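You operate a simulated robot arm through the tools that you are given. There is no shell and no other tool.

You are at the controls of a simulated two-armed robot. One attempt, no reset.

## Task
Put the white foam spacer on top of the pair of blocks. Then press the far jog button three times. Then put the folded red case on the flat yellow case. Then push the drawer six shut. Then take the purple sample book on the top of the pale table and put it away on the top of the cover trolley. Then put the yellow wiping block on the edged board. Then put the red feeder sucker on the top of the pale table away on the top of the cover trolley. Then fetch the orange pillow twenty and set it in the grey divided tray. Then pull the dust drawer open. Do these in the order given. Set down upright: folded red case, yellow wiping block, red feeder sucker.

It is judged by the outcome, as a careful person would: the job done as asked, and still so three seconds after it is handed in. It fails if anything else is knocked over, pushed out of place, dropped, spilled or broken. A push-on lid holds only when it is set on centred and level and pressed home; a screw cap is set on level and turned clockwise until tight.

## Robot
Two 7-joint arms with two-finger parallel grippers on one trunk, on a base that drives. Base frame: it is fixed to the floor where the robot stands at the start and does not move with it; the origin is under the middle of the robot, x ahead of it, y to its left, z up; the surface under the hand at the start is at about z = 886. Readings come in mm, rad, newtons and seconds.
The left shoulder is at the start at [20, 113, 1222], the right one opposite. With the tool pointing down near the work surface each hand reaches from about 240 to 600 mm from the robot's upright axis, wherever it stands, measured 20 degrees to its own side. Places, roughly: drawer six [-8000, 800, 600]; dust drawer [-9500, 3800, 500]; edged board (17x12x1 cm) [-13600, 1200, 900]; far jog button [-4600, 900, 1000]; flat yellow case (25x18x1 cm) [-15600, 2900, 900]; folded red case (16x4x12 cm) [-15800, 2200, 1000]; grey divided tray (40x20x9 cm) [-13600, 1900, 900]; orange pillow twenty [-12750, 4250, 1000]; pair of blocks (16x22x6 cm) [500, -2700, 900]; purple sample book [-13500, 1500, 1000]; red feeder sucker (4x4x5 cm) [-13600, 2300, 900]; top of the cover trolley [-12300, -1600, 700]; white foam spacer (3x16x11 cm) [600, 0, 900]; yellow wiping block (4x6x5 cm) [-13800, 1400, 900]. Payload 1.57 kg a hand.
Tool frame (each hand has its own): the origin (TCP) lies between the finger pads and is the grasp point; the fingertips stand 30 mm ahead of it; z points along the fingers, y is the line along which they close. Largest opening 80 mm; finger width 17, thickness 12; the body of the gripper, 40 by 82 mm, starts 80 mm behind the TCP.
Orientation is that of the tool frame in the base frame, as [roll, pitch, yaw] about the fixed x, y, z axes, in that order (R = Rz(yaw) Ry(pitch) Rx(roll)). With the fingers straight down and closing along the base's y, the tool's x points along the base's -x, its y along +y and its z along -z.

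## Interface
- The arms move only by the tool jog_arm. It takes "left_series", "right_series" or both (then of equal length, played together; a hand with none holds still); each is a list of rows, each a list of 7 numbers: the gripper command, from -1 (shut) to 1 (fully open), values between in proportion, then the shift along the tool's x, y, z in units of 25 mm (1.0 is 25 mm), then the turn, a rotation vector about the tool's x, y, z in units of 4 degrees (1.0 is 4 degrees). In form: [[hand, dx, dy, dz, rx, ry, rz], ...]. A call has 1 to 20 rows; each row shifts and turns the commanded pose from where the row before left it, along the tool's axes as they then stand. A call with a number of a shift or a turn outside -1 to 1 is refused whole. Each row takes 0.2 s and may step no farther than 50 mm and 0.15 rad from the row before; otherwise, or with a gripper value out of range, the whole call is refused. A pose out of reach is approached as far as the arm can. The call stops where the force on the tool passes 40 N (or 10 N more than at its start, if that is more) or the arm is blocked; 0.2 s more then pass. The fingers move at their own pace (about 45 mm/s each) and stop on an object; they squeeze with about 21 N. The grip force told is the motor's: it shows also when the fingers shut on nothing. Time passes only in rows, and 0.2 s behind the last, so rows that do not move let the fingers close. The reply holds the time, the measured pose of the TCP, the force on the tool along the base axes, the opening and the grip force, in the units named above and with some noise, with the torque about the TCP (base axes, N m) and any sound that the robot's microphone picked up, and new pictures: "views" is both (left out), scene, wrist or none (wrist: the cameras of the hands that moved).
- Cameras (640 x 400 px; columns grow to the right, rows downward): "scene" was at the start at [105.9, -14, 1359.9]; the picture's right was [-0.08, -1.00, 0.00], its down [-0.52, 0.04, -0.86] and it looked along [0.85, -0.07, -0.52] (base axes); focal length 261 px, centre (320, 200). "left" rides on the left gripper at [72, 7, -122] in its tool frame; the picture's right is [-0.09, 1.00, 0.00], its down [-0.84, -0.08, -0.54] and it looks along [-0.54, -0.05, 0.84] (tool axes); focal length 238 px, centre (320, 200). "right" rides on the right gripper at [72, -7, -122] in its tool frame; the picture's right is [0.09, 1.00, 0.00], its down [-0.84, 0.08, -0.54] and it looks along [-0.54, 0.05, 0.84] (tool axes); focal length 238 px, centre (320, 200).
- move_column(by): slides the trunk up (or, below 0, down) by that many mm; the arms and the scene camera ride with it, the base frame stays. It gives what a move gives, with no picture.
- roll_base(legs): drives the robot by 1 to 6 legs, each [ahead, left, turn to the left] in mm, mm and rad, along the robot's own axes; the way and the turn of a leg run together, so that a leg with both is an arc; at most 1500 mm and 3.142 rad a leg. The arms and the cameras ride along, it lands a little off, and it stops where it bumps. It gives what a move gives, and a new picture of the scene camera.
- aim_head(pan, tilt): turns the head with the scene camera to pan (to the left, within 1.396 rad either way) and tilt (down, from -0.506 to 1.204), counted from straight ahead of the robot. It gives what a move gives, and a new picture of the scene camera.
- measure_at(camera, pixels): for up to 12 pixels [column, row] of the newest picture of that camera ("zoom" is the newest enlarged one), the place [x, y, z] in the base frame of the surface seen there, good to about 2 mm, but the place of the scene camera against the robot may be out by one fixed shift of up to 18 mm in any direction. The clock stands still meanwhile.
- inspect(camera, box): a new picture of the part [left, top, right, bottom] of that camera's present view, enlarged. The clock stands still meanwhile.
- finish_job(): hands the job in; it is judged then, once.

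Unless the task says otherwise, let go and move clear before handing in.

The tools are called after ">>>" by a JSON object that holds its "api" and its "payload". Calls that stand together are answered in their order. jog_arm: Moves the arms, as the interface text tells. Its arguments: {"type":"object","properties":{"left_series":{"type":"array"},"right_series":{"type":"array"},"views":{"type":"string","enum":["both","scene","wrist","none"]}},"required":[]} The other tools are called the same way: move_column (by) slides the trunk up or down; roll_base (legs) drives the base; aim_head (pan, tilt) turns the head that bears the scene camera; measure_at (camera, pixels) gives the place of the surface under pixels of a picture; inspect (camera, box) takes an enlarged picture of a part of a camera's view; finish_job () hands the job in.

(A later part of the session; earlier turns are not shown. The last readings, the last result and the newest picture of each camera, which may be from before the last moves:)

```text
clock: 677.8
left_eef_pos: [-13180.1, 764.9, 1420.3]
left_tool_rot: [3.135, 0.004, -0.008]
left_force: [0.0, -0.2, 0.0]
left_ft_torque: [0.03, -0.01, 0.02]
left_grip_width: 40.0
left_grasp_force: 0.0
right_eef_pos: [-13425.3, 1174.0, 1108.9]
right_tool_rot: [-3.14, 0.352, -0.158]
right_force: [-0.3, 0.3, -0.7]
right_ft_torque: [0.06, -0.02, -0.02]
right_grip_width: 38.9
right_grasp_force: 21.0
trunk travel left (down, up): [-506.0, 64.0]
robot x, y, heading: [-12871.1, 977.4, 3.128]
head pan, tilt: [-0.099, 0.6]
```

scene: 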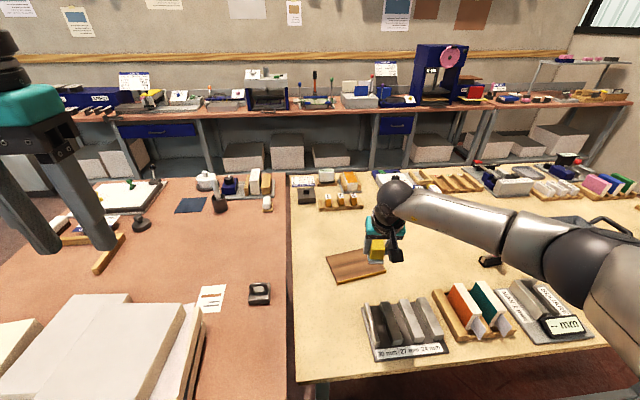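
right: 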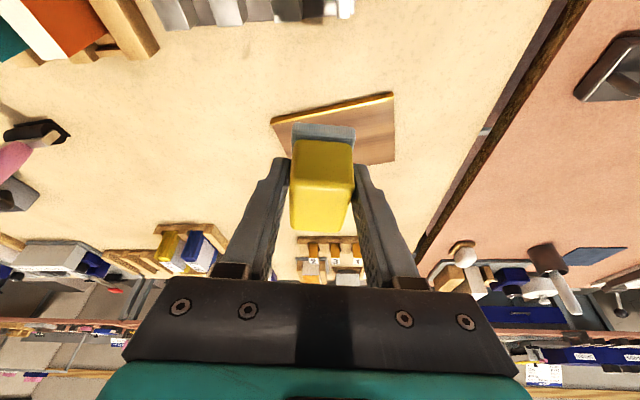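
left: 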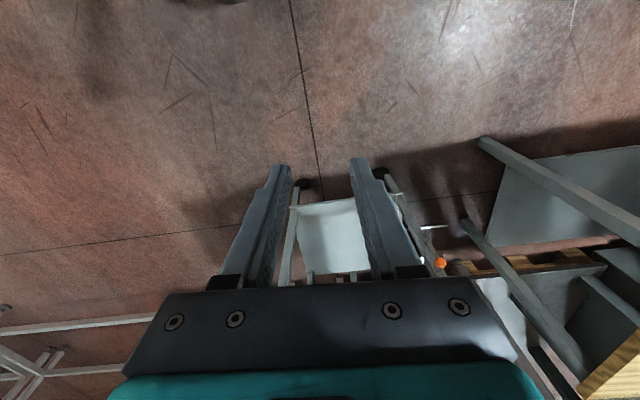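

The base bumped the corner of the neighbouring table, so I'll back off and stand further north. I'll check nothing there moved.

>>> {"api": "roll_base", "payload": {"legs": [[-70, 0, 0.012], [0, -150, 0], [230, 0, 0]]}}

>>> {"api": "inspect", "payload": {"camera": "scene", "box": [0, 120, 320, 400]}}

```text
clock: 681.1
left_eef_pos: [-13340.1, 915.7, 1420.9]
left_tool_rot: [3.134, 0.004, -0.001]
left_force: [-0.7, -0.2, -0.1]
left_ft_torque: [-0.04, -0.04, -0.01]
left_grip_width: 39.9
left_grasp_force: 0.1
right_eef_pos: [-13586.8, 1323.2, 1109.6]
right_tool_rot: [-3.141, 0.347, -0.151]
right_force: [-0.3, 0.4, -0.5]
right_ft_torque: [-0.03, -0.01, 0.01]
right_grip_width: 38.8
right_grasp_force: 20.3
trunk travel left (down, up): [-506.0, 64.0]
robot x, y, heading: [-13033.5, 1123.4, 3.141]
head pan, tilt: [-0.099, 0.6]
```

scene: 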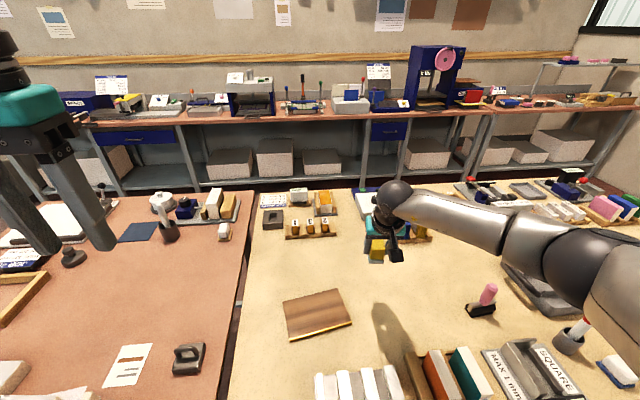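

```text
1.43 times, centred on (160, 260) of scene
```

zoom: 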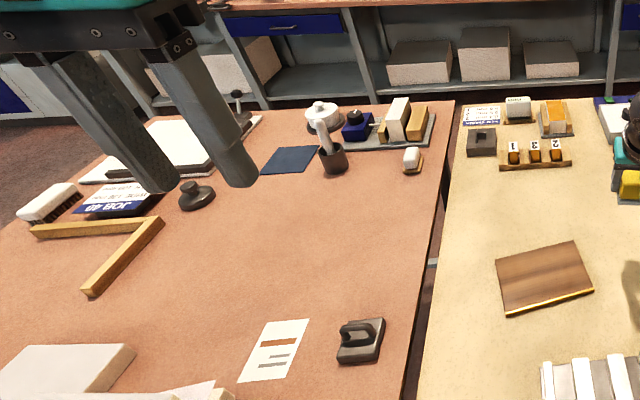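

>>> {"api": "jog_arm", "payload": {"right_series": [[-1, 0.379, 0.862, -0.138, 0, 0, 0], [-1, 0.379, 0.862, -0.138, 0, 0, 0], [-1, 0.379, 0.862, -0.138, 0, 0, 0], [-1, 0.379, 0.862, -0.138, 0, 0, 0], [-1, 0.379, 0.862, -0.138, 0, 0, 0], [-1, 0.379, 0.862, -0.138, 0, 0, 0], [-1, 0.379, 0.862, -0.138, 0, 0, 0]]}}

>>> {"api": "move_column", "payload": {"by": -80}}

>>> {"api": "jog_arm", "payload": {"right_series": [[-1, 0, 0, 0, 0, 0, 0]]}}

```text
clock: 682.7
left_eef_pos: [-13338.0, 915.2, 1421.3]
left_tool_rot: [3.135, 0.004, -0.001]
left_force: [-0.3, 0.1, -0.2]
left_ft_torque: [0.01, 0.0, 0.01]
left_grip_width: 39.9
left_grasp_force: 0.1
right_eef_pos: [-13537.1, 1162.0, 1110.3]
right_tool_rot: [3.141, 0.351, -0.149]
right_force: [0.0, -0.3, -0.7]
right_ft_torque: [0.02, 0.0, 0.03]
right_grip_width: 39.0
right_grasp_force: 20.6
trunk travel left (down, up): [-506.0, 64.0]
robot x, y, heading: [-13034.0, 1121.5, 3.139]
head pan, tilt: [-0.099, 0.6]
```

scene: 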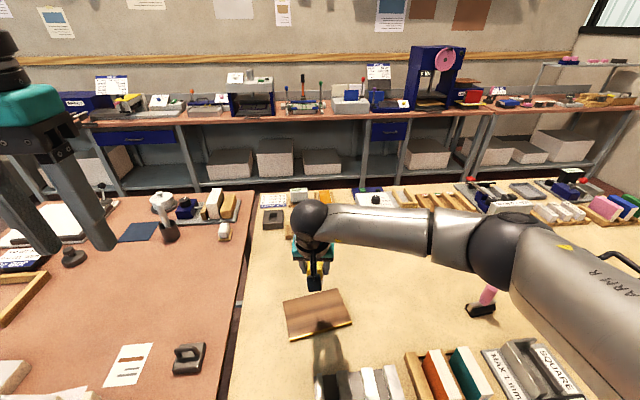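
right: 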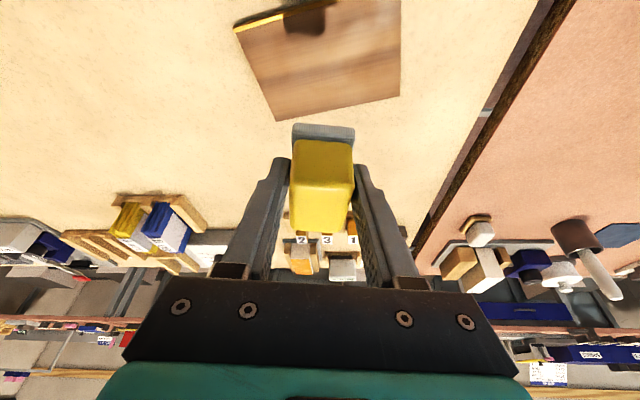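

```text
clock: 683.9
left_eef_pos: [-13339.8, 916.4, 1341.9]
left_tool_rot: [3.133, 0.004, 0.0]
left_force: [-0.3, 0.3, -0.1]
left_ft_torque: [-0.02, -0.01, -0.02]
left_grip_width: 40.0
left_grasp_force: 0.0
right_eef_pos: [-13538.5, 1163.2, 1029.1]
right_tool_rot: [3.141, 0.35, -0.15]
right_force: [-0.3, -0.6, 0.4]
right_ft_torque: [0.02, 0.01, -0.01]
right_grip_width: 39.0
right_grasp_force: 21.1
trunk travel left (down, up): [-426.0, 144.0]
robot x, y, heading: [-13029.0, 1120.9, 3.141]
head pan, tilt: [-0.099, 0.6]
```

```text
clock: 684.3
left_eef_pos: [-13340.2, 915.4, 1341.9]
left_tool_rot: [3.133, 0.005, 0.0]
left_force: [-0.6, 0.4, -0.4]
left_ft_torque: [0.02, 0.01, 0.01]
left_grip_width: 40.1
left_grasp_force: 0.0
right_eef_pos: [-13538.9, 1163.3, 1030.6]
right_tool_rot: [3.14, 0.351, -0.148]
right_force: [-0.5, 0.3, -1.2]
right_ft_torque: [0.0, -0.01, 0.03]
right_grip_width: 39.0
right_grasp_force: 21.5
trunk travel left (down, up): [-426.0, 144.0]
robot x, y, heading: [-13032.3, 1120.4, 3.135]
head pan, tilt: [-0.099, 0.6]
```

scene: 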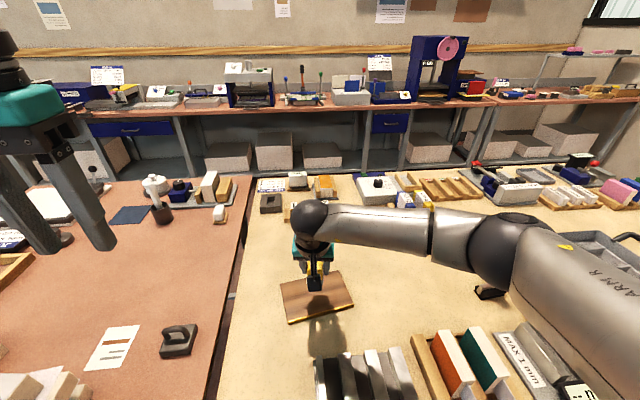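
right: 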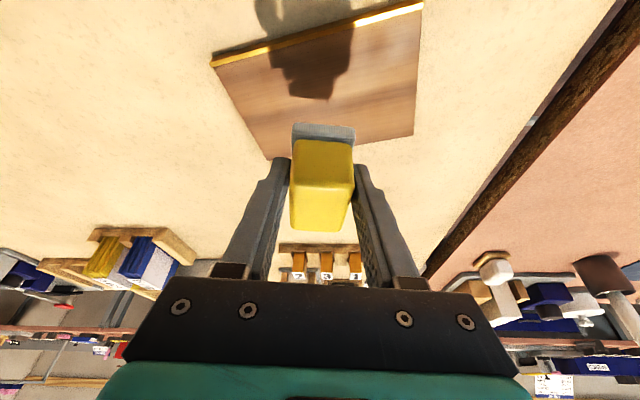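

>>> {"api": "measure_at", "payload": {"camera": "right", "pixels": [[215, 68], [420, 12], [410, 132], [270, 152], [320, 75], [260, 120], [390, 70], [225, 64]]}}

```text
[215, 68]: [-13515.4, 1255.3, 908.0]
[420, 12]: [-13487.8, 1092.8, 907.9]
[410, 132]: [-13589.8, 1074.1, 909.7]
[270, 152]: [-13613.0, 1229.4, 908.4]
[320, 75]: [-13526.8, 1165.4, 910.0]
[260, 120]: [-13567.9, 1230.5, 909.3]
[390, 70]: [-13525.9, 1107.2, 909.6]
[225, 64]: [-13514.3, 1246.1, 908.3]
```

>>> {"api": "jog_arm", "payload": {"right_series": [[-1, -0.35, -0.06, 0.13, 0, 0, 0]], "views": "none"}}

>>> {"api": "move_column", "payload": {"by": -70}}

>>> {"api": "move_column", "payload": {"by": -6}}

>>> {"api": "move_column", "payload": {"by": -3}}

```text
clock: 684.7
left_eef_pos: [-13339.4, 915.2, 1341.2]
left_tool_rot: [3.132, 0.002, -0.001]
left_force: [0.1, 0.0, 0.3]
left_ft_torque: [0.02, 0.01, 0.01]
left_grip_width: 40.0
left_grasp_force: 0.1
right_eef_pos: [-13548.1, 1166.1, 1029.5]
right_tool_rot: [-3.141, 0.349, -0.15]
right_force: [0.2, 0.0, -0.8]
right_ft_torque: [0.01, -0.01, -0.02]
right_grip_width: 39.2
right_grasp_force: 21.3
trunk travel left (down, up): [-426.0, 144.0]
robot x, y, heading: [-13027.9, 1123.2, 3.137]
head pan, tilt: [-0.099, 0.6]
```

```text
clock: 685.8
left_eef_pos: [-13338.5, 915.5, 1271.0]
left_tool_rot: [3.133, 0.004, 0.0]
left_force: [0.4, 0.1, 0.9]
left_ft_torque: [-0.01, 0.01, -0.01]
left_grip_width: 40.4
left_grasp_force: 0.1
right_eef_pos: [-13547.4, 1164.5, 959.7]
right_tool_rot: [3.14, 0.349, -0.148]
right_force: [-0.2, -0.2, -0.8]
right_ft_torque: [0.02, 0.03, -0.01]
right_grip_width: 39.1
right_grasp_force: 21.3
trunk travel left (down, up): [-356.0, 214.0]
robot x, y, heading: [-13029.7, 1121.2, 3.141]
head pan, tilt: [-0.099, 0.6]
```

```text
clock: 686.3
left_eef_pos: [-13339.5, 915.7, 1265.2]
left_tool_rot: [3.133, 0.003, 0.0]
left_force: [0.3, 0.9, -0.1]
left_ft_torque: [0.03, -0.01, -0.01]
left_grip_width: 40.0
left_grasp_force: 0.0
right_eef_pos: [-13547.6, 1165.5, 953.4]
right_tool_rot: [3.141, 0.352, -0.15]
right_force: [0.5, 0.3, -0.1]
right_ft_torque: [0.02, -0.01, 0.02]
right_grip_width: 38.7
right_grasp_force: 20.9
trunk travel left (down, up): [-350.0, 220.0]
robot x, y, heading: [-13029.2, 1121.7, 3.14]
head pan, tilt: [-0.099, 0.6]
```

```text
clock: 686.8
left_eef_pos: [-13339.4, 915.4, 1262.0]
left_tool_rot: [3.133, 0.004, -0.001]
left_force: [0.4, 0.0, -0.1]
left_ft_torque: [-0.01, -0.02, 0.0]
left_grip_width: 39.9
left_grasp_force: 0.1
right_eef_pos: [-13546.3, 1166.0, 950.3]
right_tool_rot: [-3.141, 0.352, -0.149]
right_force: [-0.4, -0.6, -0.8]
right_ft_torque: [-0.01, -0.01, -0.01]
right_grip_width: 39.2
right_grasp_force: 20.7
trunk travel left (down, up): [-347.0, 223.0]
robot x, y, heading: [-13030.1, 1122.2, 3.136]
head pan, tilt: [-0.099, 0.6]
```

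>>> {"api": "move_column", "payload": {"by": -2}}

>>> {"api": "move_column", "payload": {"by": -2}}

```text
clock: 687.3
left_eef_pos: [-13339.5, 916.7, 1260.5]
left_tool_rot: [3.131, 0.003, 0.001]
left_force: [0.7, 0.1, 0.6]
left_ft_torque: [-0.02, 0.03, 0.0]
left_grip_width: 39.9
left_grasp_force: 0.2
right_eef_pos: [-13547.6, 1165.5, 949.7]
right_tool_rot: [3.14, 0.352, -0.151]
right_force: [0.8, 0.2, 4.2]
right_ft_torque: [-0.04, 0.05, -0.04]
right_grip_width: 39.1
right_grasp_force: 20.7
trunk travel left (down, up): [-345.0, 225.0]
robot x, y, heading: [-13028.3, 1124.0, 3.137]
head pan, tilt: [-0.099, 0.6]
```

```text
clock: 687.9
left_eef_pos: [-13337.4, 915.2, 1259.2]
left_tool_rot: [3.133, 0.005, -0.002]
left_force: [-0.6, -0.4, -0.5]
left_ft_torque: [-0.01, -0.01, -0.03]
left_grip_width: 40.0
left_grasp_force: 0.1
right_eef_pos: [-13548.7, 1165.8, 950.1]
right_tool_rot: [3.138, 0.353, -0.151]
right_force: [1.1, 1.1, 14.5]
right_ft_torque: [0.06, -0.08, -0.03]
right_grip_width: 38.9
right_grasp_force: 21.5
trunk travel left (down, up): [-343.0, 227.0]
robot x, y, heading: [-13032.6, 1120.6, 3.136]
head pan, tilt: [-0.099, 0.6]
```

Contact at 14 N on the board. Release and withdraw along the finger axis.

>>> {"api": "jog_arm", "payload": {"right_series": [[0.2, 0, 0, 0, 0, 0, 0], [0.6, 0, 0, 0, 0, 0, 0], [0.7, 0, 0, 0, 0, 0, 0], [0.7, 0, 0, 0, 0, 0, 0], [0.7, 0, 0, -0.7, 0, 0, 0], [0.7, 0, 0, -1, 0, 0, 0], [0.7, 0, 0, -1, 0, 0, 0], [0.7, 0, 0, -1, 0, 0, 0]]}}

```text
clock: 689.7
left_eef_pos: [-13338.2, 915.6, 1257.2]
left_tool_rot: [3.134, 0.005, 0.0]
left_force: [0.0, 0.0, -0.3]
left_ft_torque: [0.0, -0.01, 0.01]
left_grip_width: 39.8
left_grasp_force: 0.1
right_eef_pos: [-13515.0, 1162.7, 1033.7]
right_tool_rot: [3.139, 0.351, -0.15]
right_force: [0.2, -0.2, 0.2]
right_ft_torque: [0.01, 0.03, 0.0]
right_grip_width: 67.9
right_grasp_force: 0.1
trunk travel left (down, up): [-343.0, 227.0]
robot x, y, heading: [-13028.5, 1125.1, 3.137]
head pan, tilt: [-0.099, 0.6]
```

scene: 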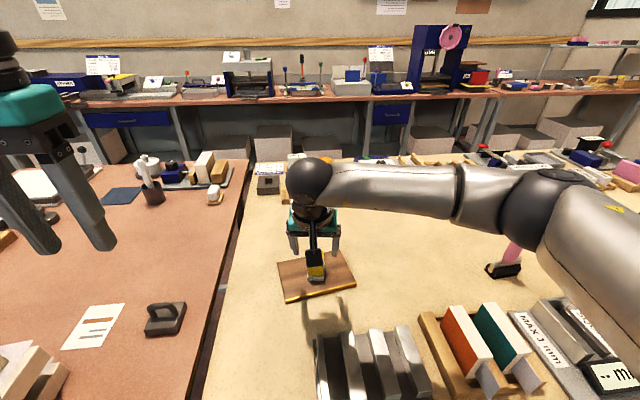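
right: 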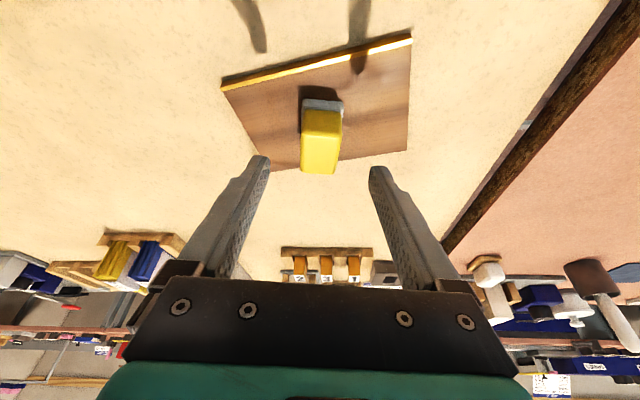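

The yellow block stands upright on the board. Next: the red feeder sucker near (-13580, 2308). I'll raise, back off a little and slide north.

>>> {"api": "move_column", "payload": {"by": 120}}

>>> {"api": "roll_base", "payload": {"legs": [[-260, 0, 0.004], [0, -985, 0]]}}

>>> {"api": "aim_head", "payload": {"pan": -0.15, "tilt": 0.65}}

>>> {"api": "jog_arm", "payload": {"right_series": [[0.7, 0, -1, 0, 0, 0, 0], [0.7, 0, -1, 0, 0, 0, 0], [0.7, 0, -1, 0, 0, 0, 0], [0.7, 0, -1, 0, 0, 0, 0], [0.7, 0, -1, 0, 0, 0, 0], [0.7, 0, -1, 0, 0, 0, 0]]}}

```text
clock: 691.2
left_eef_pos: [-13339.9, 915.8, 1378.6]
left_tool_rot: [3.133, 0.003, 0.001]
left_force: [-0.8, 0.3, -0.9]
left_ft_torque: [0.03, -0.02, -0.01]
left_grip_width: 40.0
left_grasp_force: 0.0
right_eef_pos: [-13516.8, 1162.3, 1151.9]
right_tool_rot: [-3.141, 0.351, -0.149]
right_force: [-0.6, -0.6, 0.2]
right_ft_torque: [0.04, 0.0, -0.01]
right_grip_width: 68.0
right_grasp_force: 0.0
trunk travel left (down, up): [-463.0, 107.0]
robot x, y, heading: [-13032.2, 1121.7, 3.135]
head pan, tilt: [-0.099, 0.6]
```

```text
clock: 697.7
left_eef_pos: [-13071.9, 1884.8, 1377.7]
left_tool_rot: [3.134, 0.002, 0.001]
left_force: [-0.1, 0.6, 0.0]
left_ft_torque: [-0.01, -0.03, -0.01]
left_grip_width: 40.3
left_grasp_force: 0.0
right_eef_pos: [-13248.8, 2129.1, 1153.5]
right_tool_rot: [3.139, 0.352, -0.149]
right_force: [0.1, 1.0, 0.6]
right_ft_torque: [0.0, 0.02, -0.01]
right_grip_width: 68.0
right_grasp_force: 0.0
trunk travel left (down, up): [-463.0, 107.0]
robot x, y, heading: [-12762.9, 2087.0, 3.142]
head pan, tilt: [-0.099, 0.6]
```

scene: 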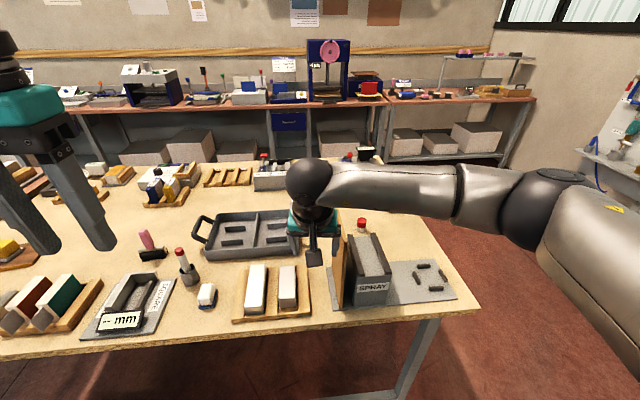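

```text
clock: 698.3
left_eef_pos: [-13071.4, 1883.4, 1378.0]
left_tool_rot: [3.133, 0.003, 0.003]
left_force: [-0.3, 0.4, -0.3]
left_ft_torque: [-0.04, 0.0, -0.01]
left_grip_width: 40.0
left_grasp_force: 0.0
right_eef_pos: [-13248.6, 2128.3, 1153.0]
right_tool_rot: [3.139, 0.351, -0.147]
right_force: [-0.6, 0.3, 0.6]
right_ft_torque: [0.02, -0.01, -0.01]
right_grip_width: 67.9
right_grasp_force: 0.1
trunk travel left (down, up): [-463.0, 107.0]
robot x, y, heading: [-12765.7, 2091.5, 3.145]
head pan, tilt: [-0.15, 0.649]
```

scene: 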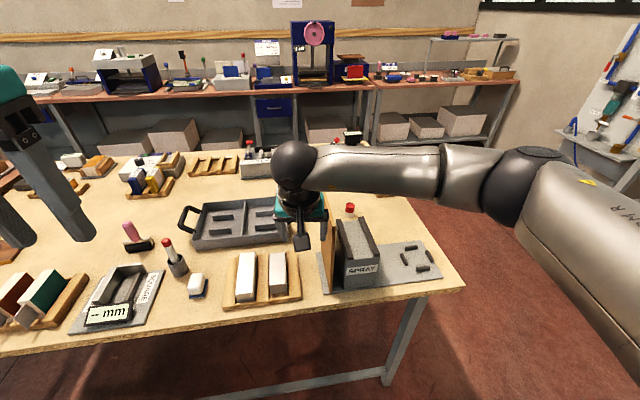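

```text
clock: 699.7
left_eef_pos: [-13071.4, 1883.5, 1378.3]
left_tool_rot: [3.135, 0.003, 0.003]
left_force: [0.2, 0.8, -0.1]
left_ft_torque: [-0.01, -0.02, -0.02]
left_grip_width: 40.1
left_grasp_force: 0.1
right_eef_pos: [-13225.0, 2277.0, 1153.3]
right_tool_rot: [3.14, 0.351, -0.147]
right_force: [-0.3, -0.6, 0.2]
right_ft_torque: [0.0, 0.02, -0.02]
right_grip_width: 67.8
right_grasp_force: 0.1
trunk travel left (down, up): [-463.0, 107.0]
robot x, y, heading: [-12764.6, 2091.5, 3.134]
head pan, tilt: [-0.15, 0.649]
```

scene: 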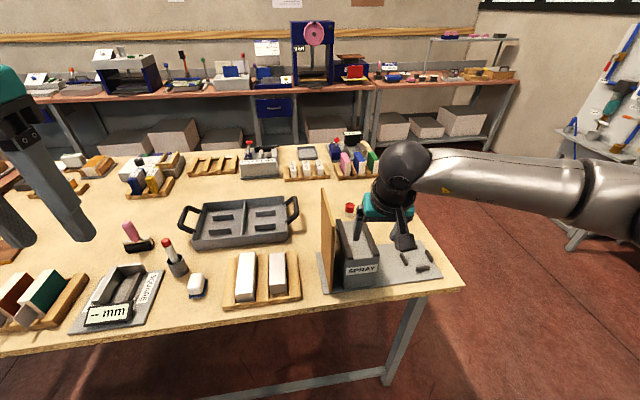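
right: 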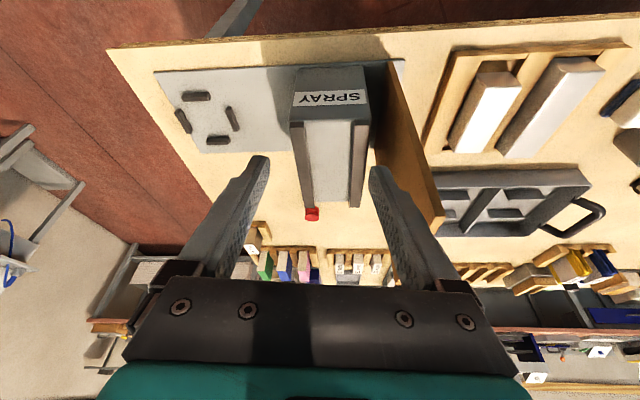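

>>> {"api": "measure_at", "payload": {"camera": "right", "pixels": [[313, 210], [313, 217], [306, 214], [320, 213], [330, 70], [330, 125], [320, 190], [300, 120], [365, 120], [390, 75], [440, 205], [345, 190]]}}

>>> {"api": "inspect", "payload": {"camera": "right", "box": [240, 130, 400, 260]}}

```text
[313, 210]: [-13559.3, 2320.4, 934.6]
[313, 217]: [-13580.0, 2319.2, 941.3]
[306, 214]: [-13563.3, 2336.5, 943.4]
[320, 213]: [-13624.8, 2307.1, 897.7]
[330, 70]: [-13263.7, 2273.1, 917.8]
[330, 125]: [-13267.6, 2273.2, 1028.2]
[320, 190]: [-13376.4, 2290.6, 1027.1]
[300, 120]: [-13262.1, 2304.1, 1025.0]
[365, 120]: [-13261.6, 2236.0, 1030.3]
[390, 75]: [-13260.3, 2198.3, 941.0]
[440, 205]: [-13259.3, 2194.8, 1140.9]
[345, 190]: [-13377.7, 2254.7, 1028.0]
```

```text
3.08 times, centred on (320, 195) of right
```

zoom: 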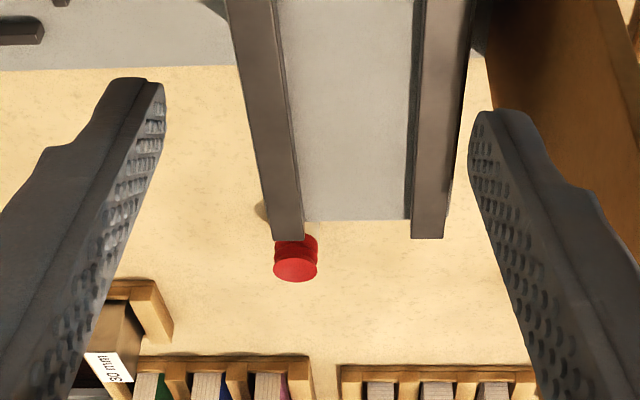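

>>> {"api": "roll_base", "payload": {"legs": [[0, -25, 0.005], [268, 0, 0]]}}

>>> {"api": "jog_arm", "payload": {"right_series": [[0.7, 0, 0, 0, 0, 0, 0]]}}

```text
clock: 702.0
left_eef_pos: [-13337.3, 1906.3, 1377.4]
left_tool_rot: [3.133, 0.004, 0.005]
left_force: [0.0, -0.7, -0.3]
left_ft_torque: [-0.01, -0.05, -0.01]
left_grip_width: 40.0
left_grasp_force: 0.0
right_eef_pos: [-13492.8, 2299.5, 1153.7]
right_tool_rot: [3.141, 0.349, -0.146]
right_force: [-0.9, -0.1, -0.8]
right_ft_torque: [0.02, 0.01, -0.02]
right_grip_width: 68.0
right_grasp_force: 0.1
trunk travel left (down, up): [-463.0, 107.0]
robot x, y, heading: [-13027.8, 2112.4, -3.138]
head pan, tilt: [-0.15, 0.649]
```

scene: 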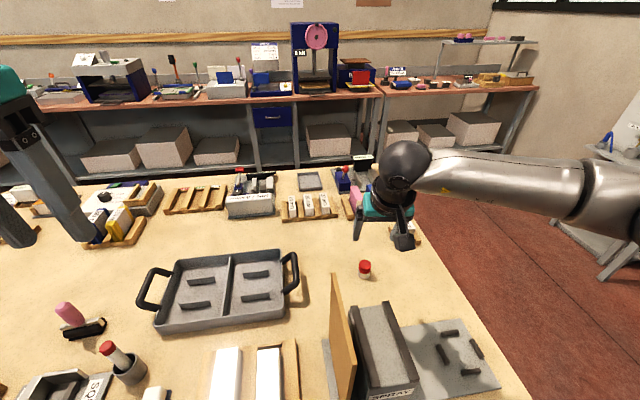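

```text
clock: 702.4
left_eef_pos: [-13336.6, 1907.4, 1377.9]
left_tool_rot: [3.132, 0.003, 0.002]
left_force: [0.1, 0.6, 0.4]
left_ft_torque: [-0.02, 0.01, -0.01]
left_grip_width: 40.0
left_grasp_force: 0.0
right_eef_pos: [-13491.8, 2301.6, 1153.2]
right_tool_rot: [3.14, 0.351, -0.148]
right_force: [-0.9, 0.7, -0.5]
right_ft_torque: [0.0, -0.04, -0.03]
right_grip_width: 68.1
right_grasp_force: 0.0
trunk travel left (down, up): [-463.0, 107.0]
robot x, y, heading: [-13030.9, 2109.9, -3.139]
head pan, tilt: [-0.15, 0.649]
```

scene: 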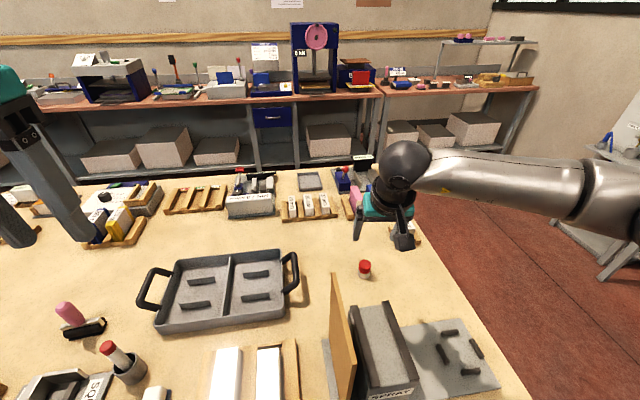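
right: 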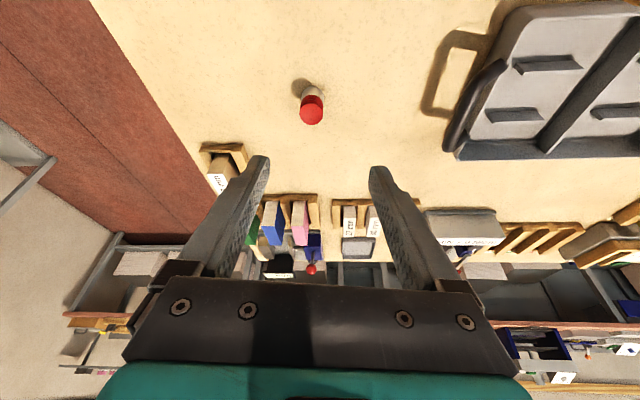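

>>> {"api": "measure_at", "payload": {"camera": "right", "pixels": [[311, 112], [300, 112], [322, 112], [311, 103], [312, 90], [304, 90], [319, 90], [311, 122]]}}

>>> {"api": "inspect", "payload": {"camera": "right", "box": [280, 70, 345, 135]}}

```text
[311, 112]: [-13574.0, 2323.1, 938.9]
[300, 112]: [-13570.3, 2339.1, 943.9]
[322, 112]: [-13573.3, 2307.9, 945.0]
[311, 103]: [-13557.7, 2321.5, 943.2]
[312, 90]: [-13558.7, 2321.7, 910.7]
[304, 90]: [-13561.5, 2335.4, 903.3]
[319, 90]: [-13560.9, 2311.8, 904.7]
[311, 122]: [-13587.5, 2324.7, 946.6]
```

```text
6.15 times, centred on (312, 102) of right
```

zoom: 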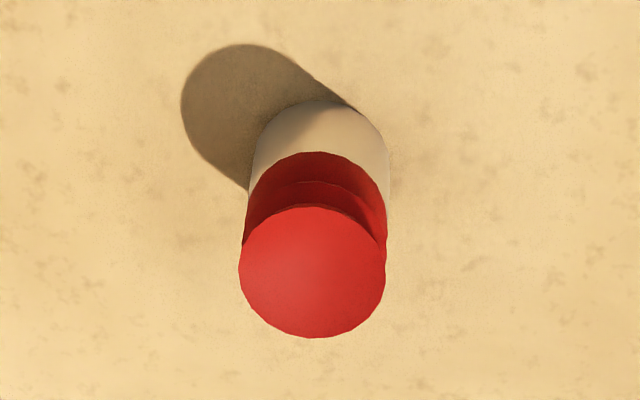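

>>> {"api": "jog_arm", "payload": {"right_series": [[0.7, -0.765, -0.095, 0.28, 0, 0, 0], [0.7, -0.765, -0.095, 0.28, 0, 0, 0], [0.7, -0.765, -0.095, 0.28, 0, 0, 0], [0.7, -0.765, -0.095, 0.28, 0, 0, 0]], "views": "none"}}

>>> {"api": "move_column", "payload": {"by": -160}}

>>> {"api": "jog_arm", "payload": {"right_series": [[0.7, 0, 0, 0, 0, 0, 0]]}}

```text
clock: 703.4
left_eef_pos: [-13336.3, 1906.9, 1378.8]
left_tool_rot: [3.132, 0.003, 0.007]
left_force: [0.0, -0.1, 0.2]
left_ft_torque: [-0.02, -0.02, -0.01]
left_grip_width: 40.2
left_grasp_force: 0.0
right_eef_pos: [-13569.9, 2321.9, 1155.4]
right_tool_rot: [3.139, 0.35, -0.148]
right_force: [-0.5, 0.8, -0.2]
right_ft_torque: [-0.01, -0.01, -0.04]
right_grip_width: 68.0
right_grasp_force: 0.0
trunk travel left (down, up): [-463.0, 107.0]
robot x, y, heading: [-13027.5, 2113.8, -3.139]
head pan, tilt: [-0.15, 0.649]
```

```text
clock: 705.3
left_eef_pos: [-13336.5, 1907.9, 1218.1]
left_tool_rot: [3.132, 0.003, 0.006]
left_force: [0.1, 0.3, 0.1]
left_ft_torque: [0.0, 0.0, -0.04]
left_grip_width: 39.9
left_grasp_force: 0.1
right_eef_pos: [-13570.3, 2322.0, 994.1]
right_tool_rot: [3.141, 0.352, -0.147]
right_force: [-0.2, 0.0, -0.1]
right_ft_torque: [0.01, 0.01, 0.04]
right_grip_width: 68.2
right_grasp_force: 0.1
trunk travel left (down, up): [-303.0, 267.0]
robot x, y, heading: [-13029.7, 2115.6, -3.145]
head pan, tilt: [-0.15, 0.649]
```

```text
clock: 705.7
left_eef_pos: [-13335.5, 1906.9, 1218.5]
left_tool_rot: [3.134, 0.003, 0.005]
left_force: [-0.9, -0.4, 0.5]
left_ft_torque: [-0.01, 0.0, 0.02]
left_grip_width: 40.1
left_grasp_force: 0.0
right_eef_pos: [-13570.8, 2321.8, 994.3]
right_tool_rot: [3.139, 0.351, -0.147]
right_force: [0.2, 0.7, -0.5]
right_ft_torque: [-0.03, 0.01, 0.03]
right_grip_width: 68.0
right_grasp_force: 0.0
trunk travel left (down, up): [-303.0, 267.0]
robot x, y, heading: [-13030.1, 2115.2, -3.14]
head pan, tilt: [-0.15, 0.649]
```

scene: 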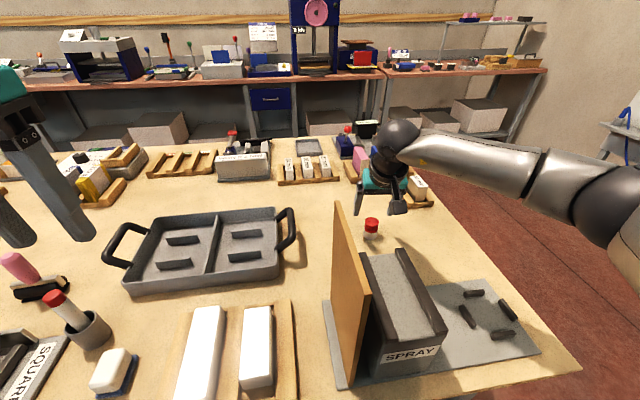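
right: 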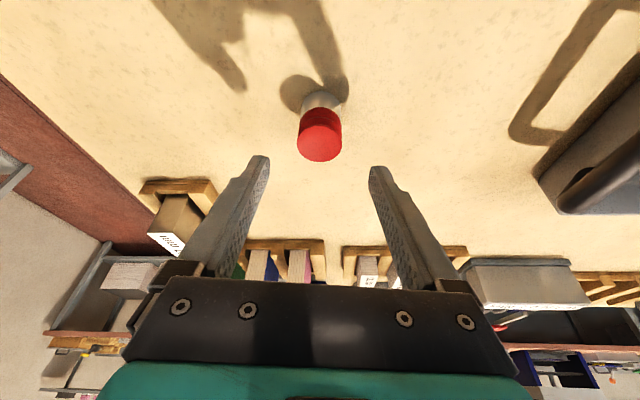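

>>> {"api": "move_column", "payload": {"by": -63}}

>>> {"api": "jog_arm", "payload": {"right_series": [[-1, 0, 0, 0, 0, 0, 0], [-1, 0, 0, 0, 0, 0, 0], [-1, 0, 0, 0, 0, 0, 0], [-1, 0, 0, 0, 0, 0, 0], [-1, 0, 0, 0, 0, 0, 0]], "views": "wrist"}}

```text
clock: 706.7
left_eef_pos: [-13336.5, 1905.8, 1155.4]
left_tool_rot: [3.133, 0.004, 0.007]
left_force: [-0.1, 0.3, 0.3]
left_ft_torque: [-0.02, 0.01, -0.01]
left_grip_width: 39.9
left_grasp_force: 0.0
right_eef_pos: [-13569.6, 2322.0, 931.8]
right_tool_rot: [3.137, 0.351, -0.147]
right_force: [-0.1, -0.2, 0.2]
right_ft_torque: [0.04, 0.0, 0.03]
right_grip_width: 68.0
right_grasp_force: 0.0
trunk travel left (down, up): [-240.0, 330.0]
robot x, y, heading: [-13028.3, 2114.8, -3.145]
head pan, tilt: [-0.15, 0.649]
```

```text
clock: 707.9
left_eef_pos: [-13336.7, 1907.7, 1154.9]
left_tool_rot: [3.133, 0.004, 0.006]
left_force: [-0.2, -0.8, -1.2]
left_ft_torque: [-0.04, 0.01, -0.02]
left_grip_width: 40.0
left_grasp_force: 0.1
right_eef_pos: [-13569.4, 2322.5, 930.9]
right_tool_rot: [3.139, 0.35, -0.148]
right_force: [0.0, -0.6, -0.1]
right_ft_torque: [0.01, 0.01, 0.02]
right_grip_width: 32.9
right_grasp_force: 21.1
trunk travel left (down, up): [-240.0, 330.0]
robot x, y, heading: [-13029.6, 2116.9, -3.141]
head pan, tilt: [-0.15, 0.649]
```

right: 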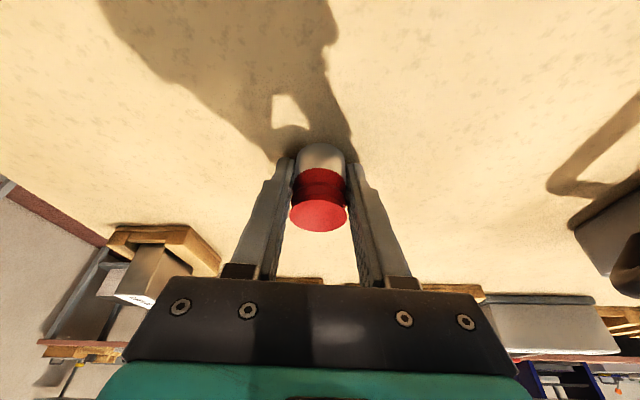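

Gripped at 33 mm. Lift, back off, pull the hand in, and drive to the cover trolley.

>>> {"api": "move_column", "payload": {"by": 270}}

>>> {"api": "roll_base", "payload": {"legs": [[-480, 0, 0]]}}

>>> {"api": "jog_arm", "payload": {"right_series": [[-1, 0.929, -0.147, -0.34, 0, 0, 0], [-1, 0.929, -0.147, -0.34, 0, 0, 0], [-1, 0.929, -0.147, -0.34, 0, 0, 0], [-1, 0.929, -0.147, -0.34, 0, 0, 0]], "views": "wrist"}}

>>> {"api": "roll_base", "payload": {"legs": [[0, 1300, 0], [0, 1200, 0], [0, 0, 1.57], [1080, -300, 0], [0, 0, 1.57]]}}

```text
clock: 710.6
left_eef_pos: [-13335.9, 1907.3, 1425.1]
left_tool_rot: [3.131, 0.003, 0.005]
left_force: [0.8, 0.1, 0.0]
left_ft_torque: [0.03, -0.06, -0.01]
left_grip_width: 40.0
left_grasp_force: 0.1
right_eef_pos: [-13569.6, 2322.1, 1201.5]
right_tool_rot: [3.141, 0.35, -0.146]
right_force: [-0.8, 0.1, -1.2]
right_ft_torque: [0.01, -0.01, 0.0]
right_grip_width: 33.0
right_grasp_force: 21.0
trunk travel left (down, up): [-510.0, 60.0]
robot x, y, heading: [-13025.5, 2114.1, -3.143]
head pan, tilt: [-0.15, 0.649]
```

```text
clock: 713.5
left_eef_pos: [-12863.2, 1907.0, 1424.3]
left_tool_rot: [3.133, 0.006, 0.002]
left_force: [0.1, -0.5, -0.2]
left_ft_torque: [0.0, 0.0, -0.03]
left_grip_width: 39.9
left_grasp_force: 0.1
right_eef_pos: [-13094.8, 2321.9, 1201.7]
right_tool_rot: [3.14, 0.352, -0.149]
right_force: [0.5, -0.2, -0.2]
right_ft_torque: [0.01, -0.02, 0.02]
right_grip_width: 33.1
right_grasp_force: 20.6
trunk travel left (down, up): [-510.0, 60.0]
robot x, y, heading: [-12555.9, 2117.4, 3.143]
head pan, tilt: [-0.15, 0.649]
```

scene: 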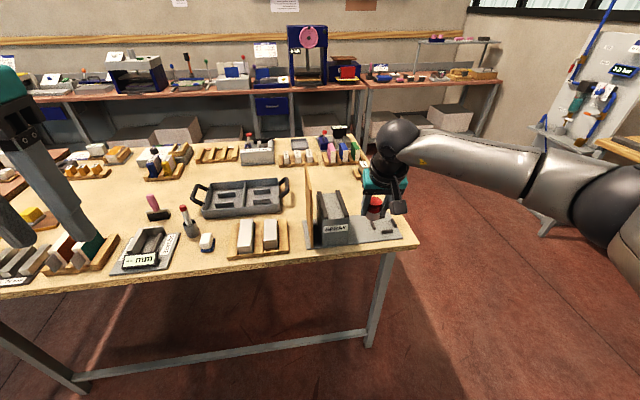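

```text
clock: 714.5
left_eef_pos: [-12862.1, 1908.5, 1424.9]
left_tool_rot: [3.133, 0.004, 0.002]
left_force: [-0.1, -0.6, -1.2]
left_ft_torque: [0.0, 0.0, 0.01]
left_grip_width: 39.9
left_grasp_force: 0.1
right_eef_pos: [-12992.6, 2322.3, 1201.8]
right_tool_rot: [3.14, 0.35, -0.149]
right_force: [-0.1, 0.3, -0.4]
right_ft_torque: [-0.02, -0.01, 0.01]
right_grip_width: 33.0
right_grasp_force: 21.3
trunk travel left (down, up): [-510.0, 60.0]
robot x, y, heading: [-12556.3, 2118.7, 3.138]
head pan, tilt: [-0.15, 0.649]
```

right: 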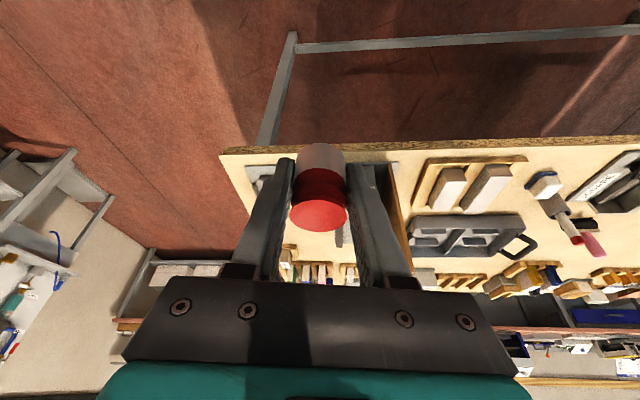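

```text
clock: 739.4
left_eef_pos: [-12482.4, -1227.6, 1424.9]
left_tool_rot: [3.133, 0.003, 3.141]
left_force: [0.0, 0.0, 0.6]
left_ft_torque: [-0.02, 0.0, -0.02]
left_grip_width: 40.3
left_grasp_force: 0.1
right_eef_pos: [-12351.1, -1644.2, 1201.9]
right_tool_rot: [3.138, 0.351, 2.989]
right_force: [0.1, -0.5, -0.9]
right_ft_torque: [0.0, -0.02, -0.01]
right_grip_width: 33.0
right_grasp_force: 20.6
trunk travel left (down, up): [-510.0, 60.0]
robot x, y, heading: [-12791.5, -1436.1, -0.0]
head pan, tilt: [-0.15, 0.649]
```

scene: 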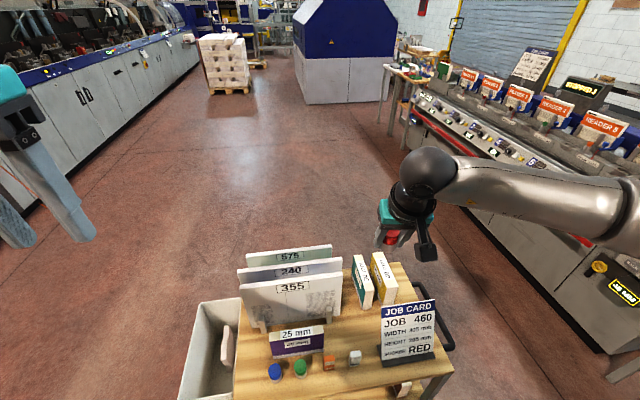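

>>> {"api": "jog_arm", "payload": {"right_series": [[-1, 0, 0, 0, 0, 0, 0]], "views": "wrist"}}

>>> {"api": "measure_at", "payload": {"camera": "scene", "pixels": [[325, 362], [355, 357], [340, 340], [345, 320], [370, 340], [380, 360], [430, 350], [360, 300], [400, 300], [350, 380]]}}

>>> {"api": "inspect", "payload": {"camera": "scene", "box": [230, 240, 470, 400]}}

```text
clock: 739.8
left_eef_pos: [-12481.7, -1227.6, 1425.0]
left_tool_rot: [3.133, 0.003, 3.139]
left_force: [0.1, 0.4, -0.8]
left_ft_torque: [-0.02, -0.02, -0.02]
left_grip_width: 39.8
left_grasp_force: 0.1
right_eef_pos: [-12351.7, -1643.3, 1201.6]
right_tool_rot: [-3.141, 0.348, 2.989]
right_force: [-0.5, -0.2, -0.2]
right_ft_torque: [-0.01, 0.0, 0.0]
right_grip_width: 32.9
right_grasp_force: 20.8
trunk travel left (down, up): [-510.0, 60.0]
robot x, y, heading: [-12790.1, -1433.5, -0.001]
head pan, tilt: [-0.15, 0.649]
```

right: 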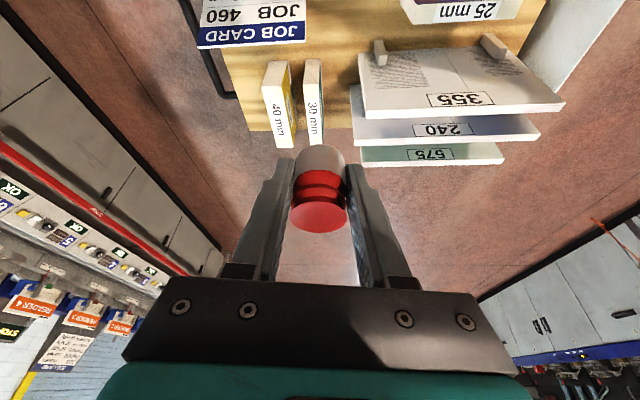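

```text
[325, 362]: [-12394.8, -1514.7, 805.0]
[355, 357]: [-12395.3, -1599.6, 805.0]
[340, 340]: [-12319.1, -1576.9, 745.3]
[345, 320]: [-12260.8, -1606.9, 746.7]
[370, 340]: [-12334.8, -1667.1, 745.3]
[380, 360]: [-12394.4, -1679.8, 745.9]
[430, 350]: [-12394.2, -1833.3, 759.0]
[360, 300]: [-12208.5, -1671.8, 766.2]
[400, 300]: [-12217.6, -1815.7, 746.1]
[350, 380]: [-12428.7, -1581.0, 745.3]
```

```text
2.50 times, centred on (350, 320) of scene
```

zoom: 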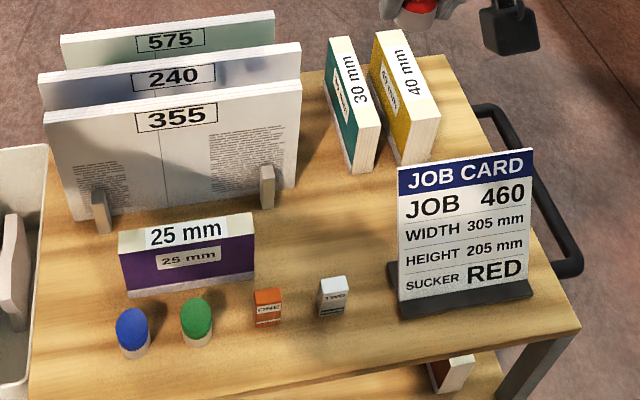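

>>> {"api": "measure_at", "payload": {"camera": "zoom", "pixels": [[410, 172], [525, 155], [405, 290], [520, 280], [395, 310], [330, 285]]}}

>>> {"api": "jog_arm", "payload": {"right_series": [[-1, -0.74, 0.49, 0.27, 0, 0, 0], [-1, -0.74, 0.49, 0.27, 0, 0, 0]], "views": "none"}}

>>> {"api": "move_column", "payload": {"by": -250}}

>>> {"api": "jog_arm", "payload": {"right_series": [[-1, 0, 0, 0, 0, 0, 0]]}}

```text
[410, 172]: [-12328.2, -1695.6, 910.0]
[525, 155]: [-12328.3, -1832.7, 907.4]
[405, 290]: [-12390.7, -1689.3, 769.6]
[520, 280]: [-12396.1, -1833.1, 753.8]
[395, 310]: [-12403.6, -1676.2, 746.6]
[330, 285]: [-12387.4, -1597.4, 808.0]
```

```text
clock: 740.4
left_eef_pos: [-12481.2, -1229.0, 1424.0]
left_tool_rot: [3.133, 0.005, 3.14]
left_force: [0.0, -0.5, -1.1]
left_ft_torque: [0.03, 0.01, -0.02]
left_grip_width: 40.0
left_grasp_force: 0.1
right_eef_pos: [-12308.2, -1625.9, 1200.9]
right_tool_rot: [-3.141, 0.352, 2.99]
right_force: [-0.5, -0.1, -0.6]
right_ft_torque: [-0.02, 0.01, 0.0]
right_grip_width: 32.9
right_grasp_force: 21.1
trunk travel left (down, up): [-510.0, 60.0]
robot x, y, heading: [-12788.1, -1437.2, -0.007]
head pan, tilt: [-0.15, 0.649]
```

```text
clock: 743.0
left_eef_pos: [-12482.3, -1228.3, 1174.9]
left_tool_rot: [3.132, 0.005, 3.139]
left_force: [0.4, 0.0, 0.4]
left_ft_torque: [-0.02, 0.01, 0.04]
left_grip_width: 40.1
left_grasp_force: 0.1
right_eef_pos: [-12309.0, -1626.3, 950.7]
right_tool_rot: [3.141, 0.351, 2.989]
right_force: [-0.2, 0.5, 0.1]
right_ft_torque: [0.01, 0.0, 0.0]
right_grip_width: 33.2
right_grasp_force: 21.0
trunk travel left (down, up): [-260.0, 310.0]
robot x, y, heading: [-12792.7, -1434.7, -0.006]
head pan, tilt: [-0.15, 0.649]
```

```text
clock: 743.4
left_eef_pos: [-12481.9, -1227.2, 1175.6]
left_tool_rot: [3.132, 0.004, 3.14]
left_force: [0.1, -0.4, -0.5]
left_ft_torque: [-0.02, 0.0, -0.01]
left_grip_width: 40.0
left_grasp_force: 0.1
right_eef_pos: [-12308.1, -1626.6, 950.6]
right_tool_rot: [3.139, 0.35, 2.99]
right_force: [-0.9, -0.4, -0.6]
right_ft_torque: [0.01, 0.01, 0.02]
right_grip_width: 33.3
right_grasp_force: 21.3
trunk travel left (down, up): [-260.0, 310.0]
robot x, y, heading: [-12788.0, -1437.0, -0.002]
head pan, tilt: [-0.15, 0.649]
```

scene: 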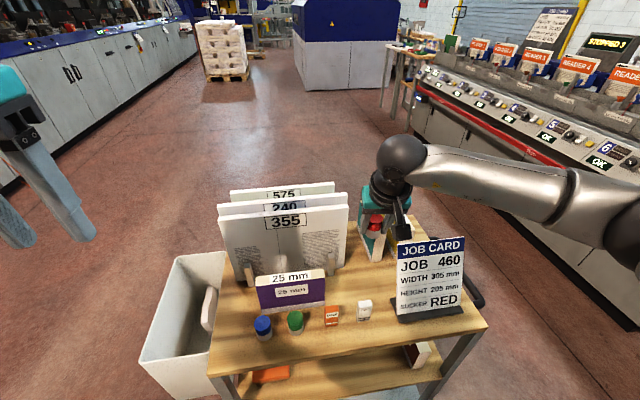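
right: 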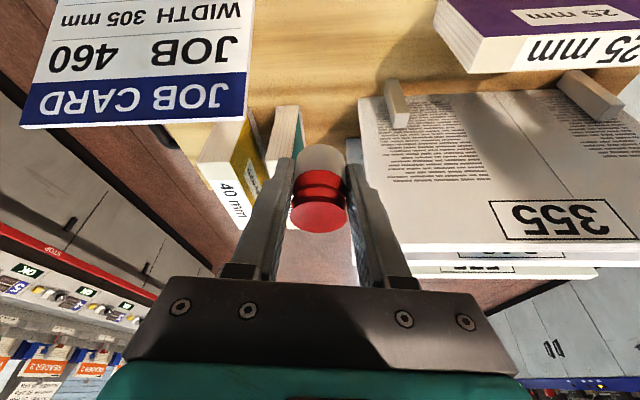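

>>> {"api": "jog_arm", "payload": {"right_series": [[-1, 0.1, 0.67, -0.04, 0, 0, 0]], "views": "none"}}

>>> {"api": "move_column", "payload": {"by": -150}}

>>> {"api": "jog_arm", "payload": {"right_series": [[-1, 0, 0, 0, 0, 0, 0]]}}

```text
clock: 743.8
left_eef_pos: [-12482.2, -1227.1, 1175.2]
left_tool_rot: [3.132, 0.003, 3.14]
left_force: [0.4, -0.3, -0.2]
left_ft_torque: [0.0, -0.01, 0.01]
left_grip_width: 40.0
left_grasp_force: 0.0
right_eef_pos: [-12309.1, -1610.2, 951.3]
right_tool_rot: [-3.139, 0.352, 2.991]
right_force: [0.8, -0.8, -0.8]
right_ft_torque: [-0.02, 0.02, -0.03]
right_grip_width: 32.9
right_grasp_force: 20.9
trunk travel left (down, up): [-260.0, 310.0]
robot x, y, heading: [-12787.3, -1435.4, -0.005]
head pan, tilt: [-0.15, 0.649]
```

```text
clock: 745.6
left_eef_pos: [-12482.9, -1227.5, 1024.9]
left_tool_rot: [3.133, 0.002, 3.139]
left_force: [0.1, 0.7, -0.1]
left_ft_torque: [0.03, 0.01, -0.01]
left_grip_width: 40.0
left_grasp_force: 0.0
right_eef_pos: [-12309.6, -1608.7, 801.4]
right_tool_rot: [3.14, 0.349, 2.989]
right_force: [-1.0, -0.2, -0.7]
right_ft_torque: [-0.02, -0.02, -0.03]
right_grip_width: 32.6
right_grasp_force: 21.3
trunk travel left (down, up): [-110.0, 460.0]
robot x, y, heading: [-12788.8, -1434.4, -0.002]
head pan, tilt: [-0.15, 0.649]
```

```text
clock: 746.0
left_eef_pos: [-12481.0, -1227.7, 1026.1]
left_tool_rot: [3.132, 0.003, 3.139]
left_force: [0.0, -0.4, 0.0]
left_ft_torque: [0.01, -0.03, 0.04]
left_grip_width: 40.0
left_grasp_force: 0.1
right_eef_pos: [-12308.4, -1608.1, 801.2]
right_tool_rot: [3.14, 0.351, 2.99]
right_force: [0.6, 0.1, 0.4]
right_ft_torque: [-0.01, 0.04, 0.04]
right_grip_width: 33.2
right_grasp_force: 21.0
trunk travel left (down, up): [-110.0, 460.0]
robot x, y, heading: [-12787.8, -1435.0, -0.005]
head pan, tilt: [-0.15, 0.649]
```

scene: 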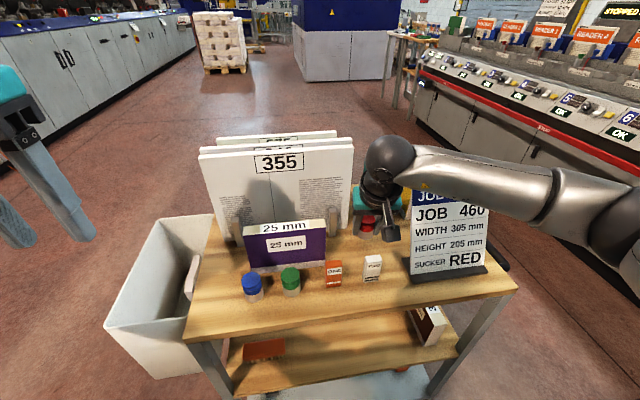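
right: 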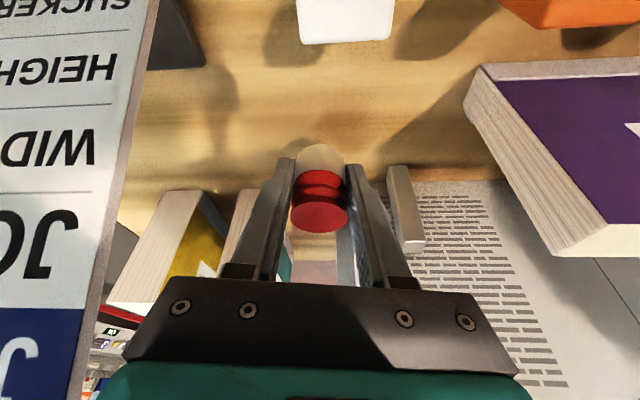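

>>> {"api": "measure_at", "payload": {"camera": "scene", "pixels": [[430, 190], [430, 200], [460, 200], [480, 205], [420, 212], [475, 213], [440, 183], [450, 165], [520, 205], [560, 225]]}}

>>> {"api": "inspect", "payload": {"camera": "scene", "box": [330, 120, 530, 290]}}

```text
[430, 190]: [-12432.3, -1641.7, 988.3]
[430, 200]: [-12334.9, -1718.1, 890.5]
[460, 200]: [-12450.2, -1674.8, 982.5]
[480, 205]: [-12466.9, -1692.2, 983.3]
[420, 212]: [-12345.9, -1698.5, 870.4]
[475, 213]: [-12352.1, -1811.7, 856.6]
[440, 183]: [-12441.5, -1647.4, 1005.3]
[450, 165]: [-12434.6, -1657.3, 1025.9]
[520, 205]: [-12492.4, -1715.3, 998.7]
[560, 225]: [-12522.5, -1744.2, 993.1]
```

```text
2.35 times, centred on (430, 205) of scene
```

zoom: 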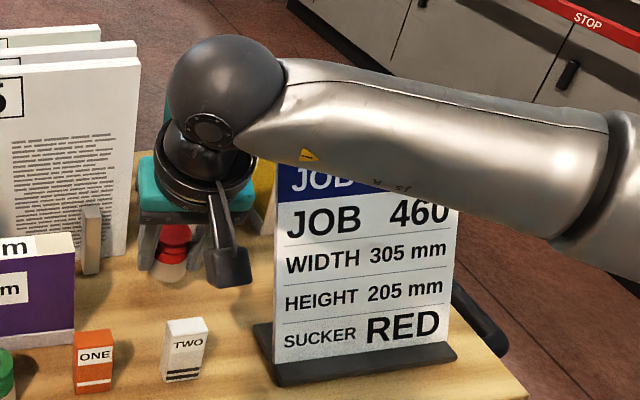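

>>> {"api": "move_column", "payload": {"by": -25}}

>>> {"api": "move_column", "payload": {"by": -4}}

>>> {"api": "move_column", "payload": {"by": -2}}

```text
clock: 746.7
left_eef_pos: [-12482.8, -1228.2, 1000.3]
left_tool_rot: [3.134, 0.003, 3.141]
left_force: [-0.4, 1.1, 0.5]
left_ft_torque: [0.03, 0.02, 0.01]
left_grip_width: 40.1
left_grasp_force: 0.0
right_eef_pos: [-12309.9, -1609.7, 775.8]
right_tool_rot: [3.14, 0.352, 2.991]
right_force: [-0.3, 0.6, -0.2]
right_ft_torque: [0.0, -0.03, 0.01]
right_grip_width: 33.0
right_grasp_force: 20.8
trunk travel left (down, up): [-85.0, 485.0]
robot x, y, heading: [-12792.0, -1435.5, -0.005]
head pan, tilt: [-0.15, 0.649]
```

```text
clock: 747.2
left_eef_pos: [-12482.4, -1228.1, 997.3]
left_tool_rot: [3.133, 0.006, 3.14]
left_force: [0.3, -0.5, -0.7]
left_ft_torque: [0.03, -0.01, -0.02]
left_grip_width: 40.1
left_grasp_force: 0.0
right_eef_pos: [-12309.3, -1608.5, 771.1]
right_tool_rot: [3.14, 0.351, 2.989]
right_force: [0.9, 0.9, -0.5]
right_ft_torque: [0.0, 0.0, -0.03]
right_grip_width: 33.0
right_grasp_force: 21.0
trunk travel left (down, up): [-81.0, 489.0]
robot x, y, heading: [-12789.2, -1434.3, -0.002]
head pan, tilt: [-0.15, 0.649]
```

```text
clock: 747.7
left_eef_pos: [-12482.5, -1228.0, 994.3]
left_tool_rot: [3.134, 0.003, 3.14]
left_force: [-0.3, 0.0, 0.4]
left_ft_torque: [0.0, 0.01, -0.02]
left_grip_width: 40.0
left_grasp_force: 0.1
right_eef_pos: [-12309.1, -1609.0, 770.7]
right_tool_rot: [3.14, 0.351, 2.991]
right_force: [-0.9, 0.5, 1.6]
right_ft_torque: [-0.02, -0.02, 0.01]
right_grip_width: 32.9
right_grasp_force: 20.8
trunk travel left (down, up): [-79.0, 491.0]
robot x, y, heading: [-12789.1, -1435.3, -0.003]
head pan, tilt: [-0.15, 0.649]
```

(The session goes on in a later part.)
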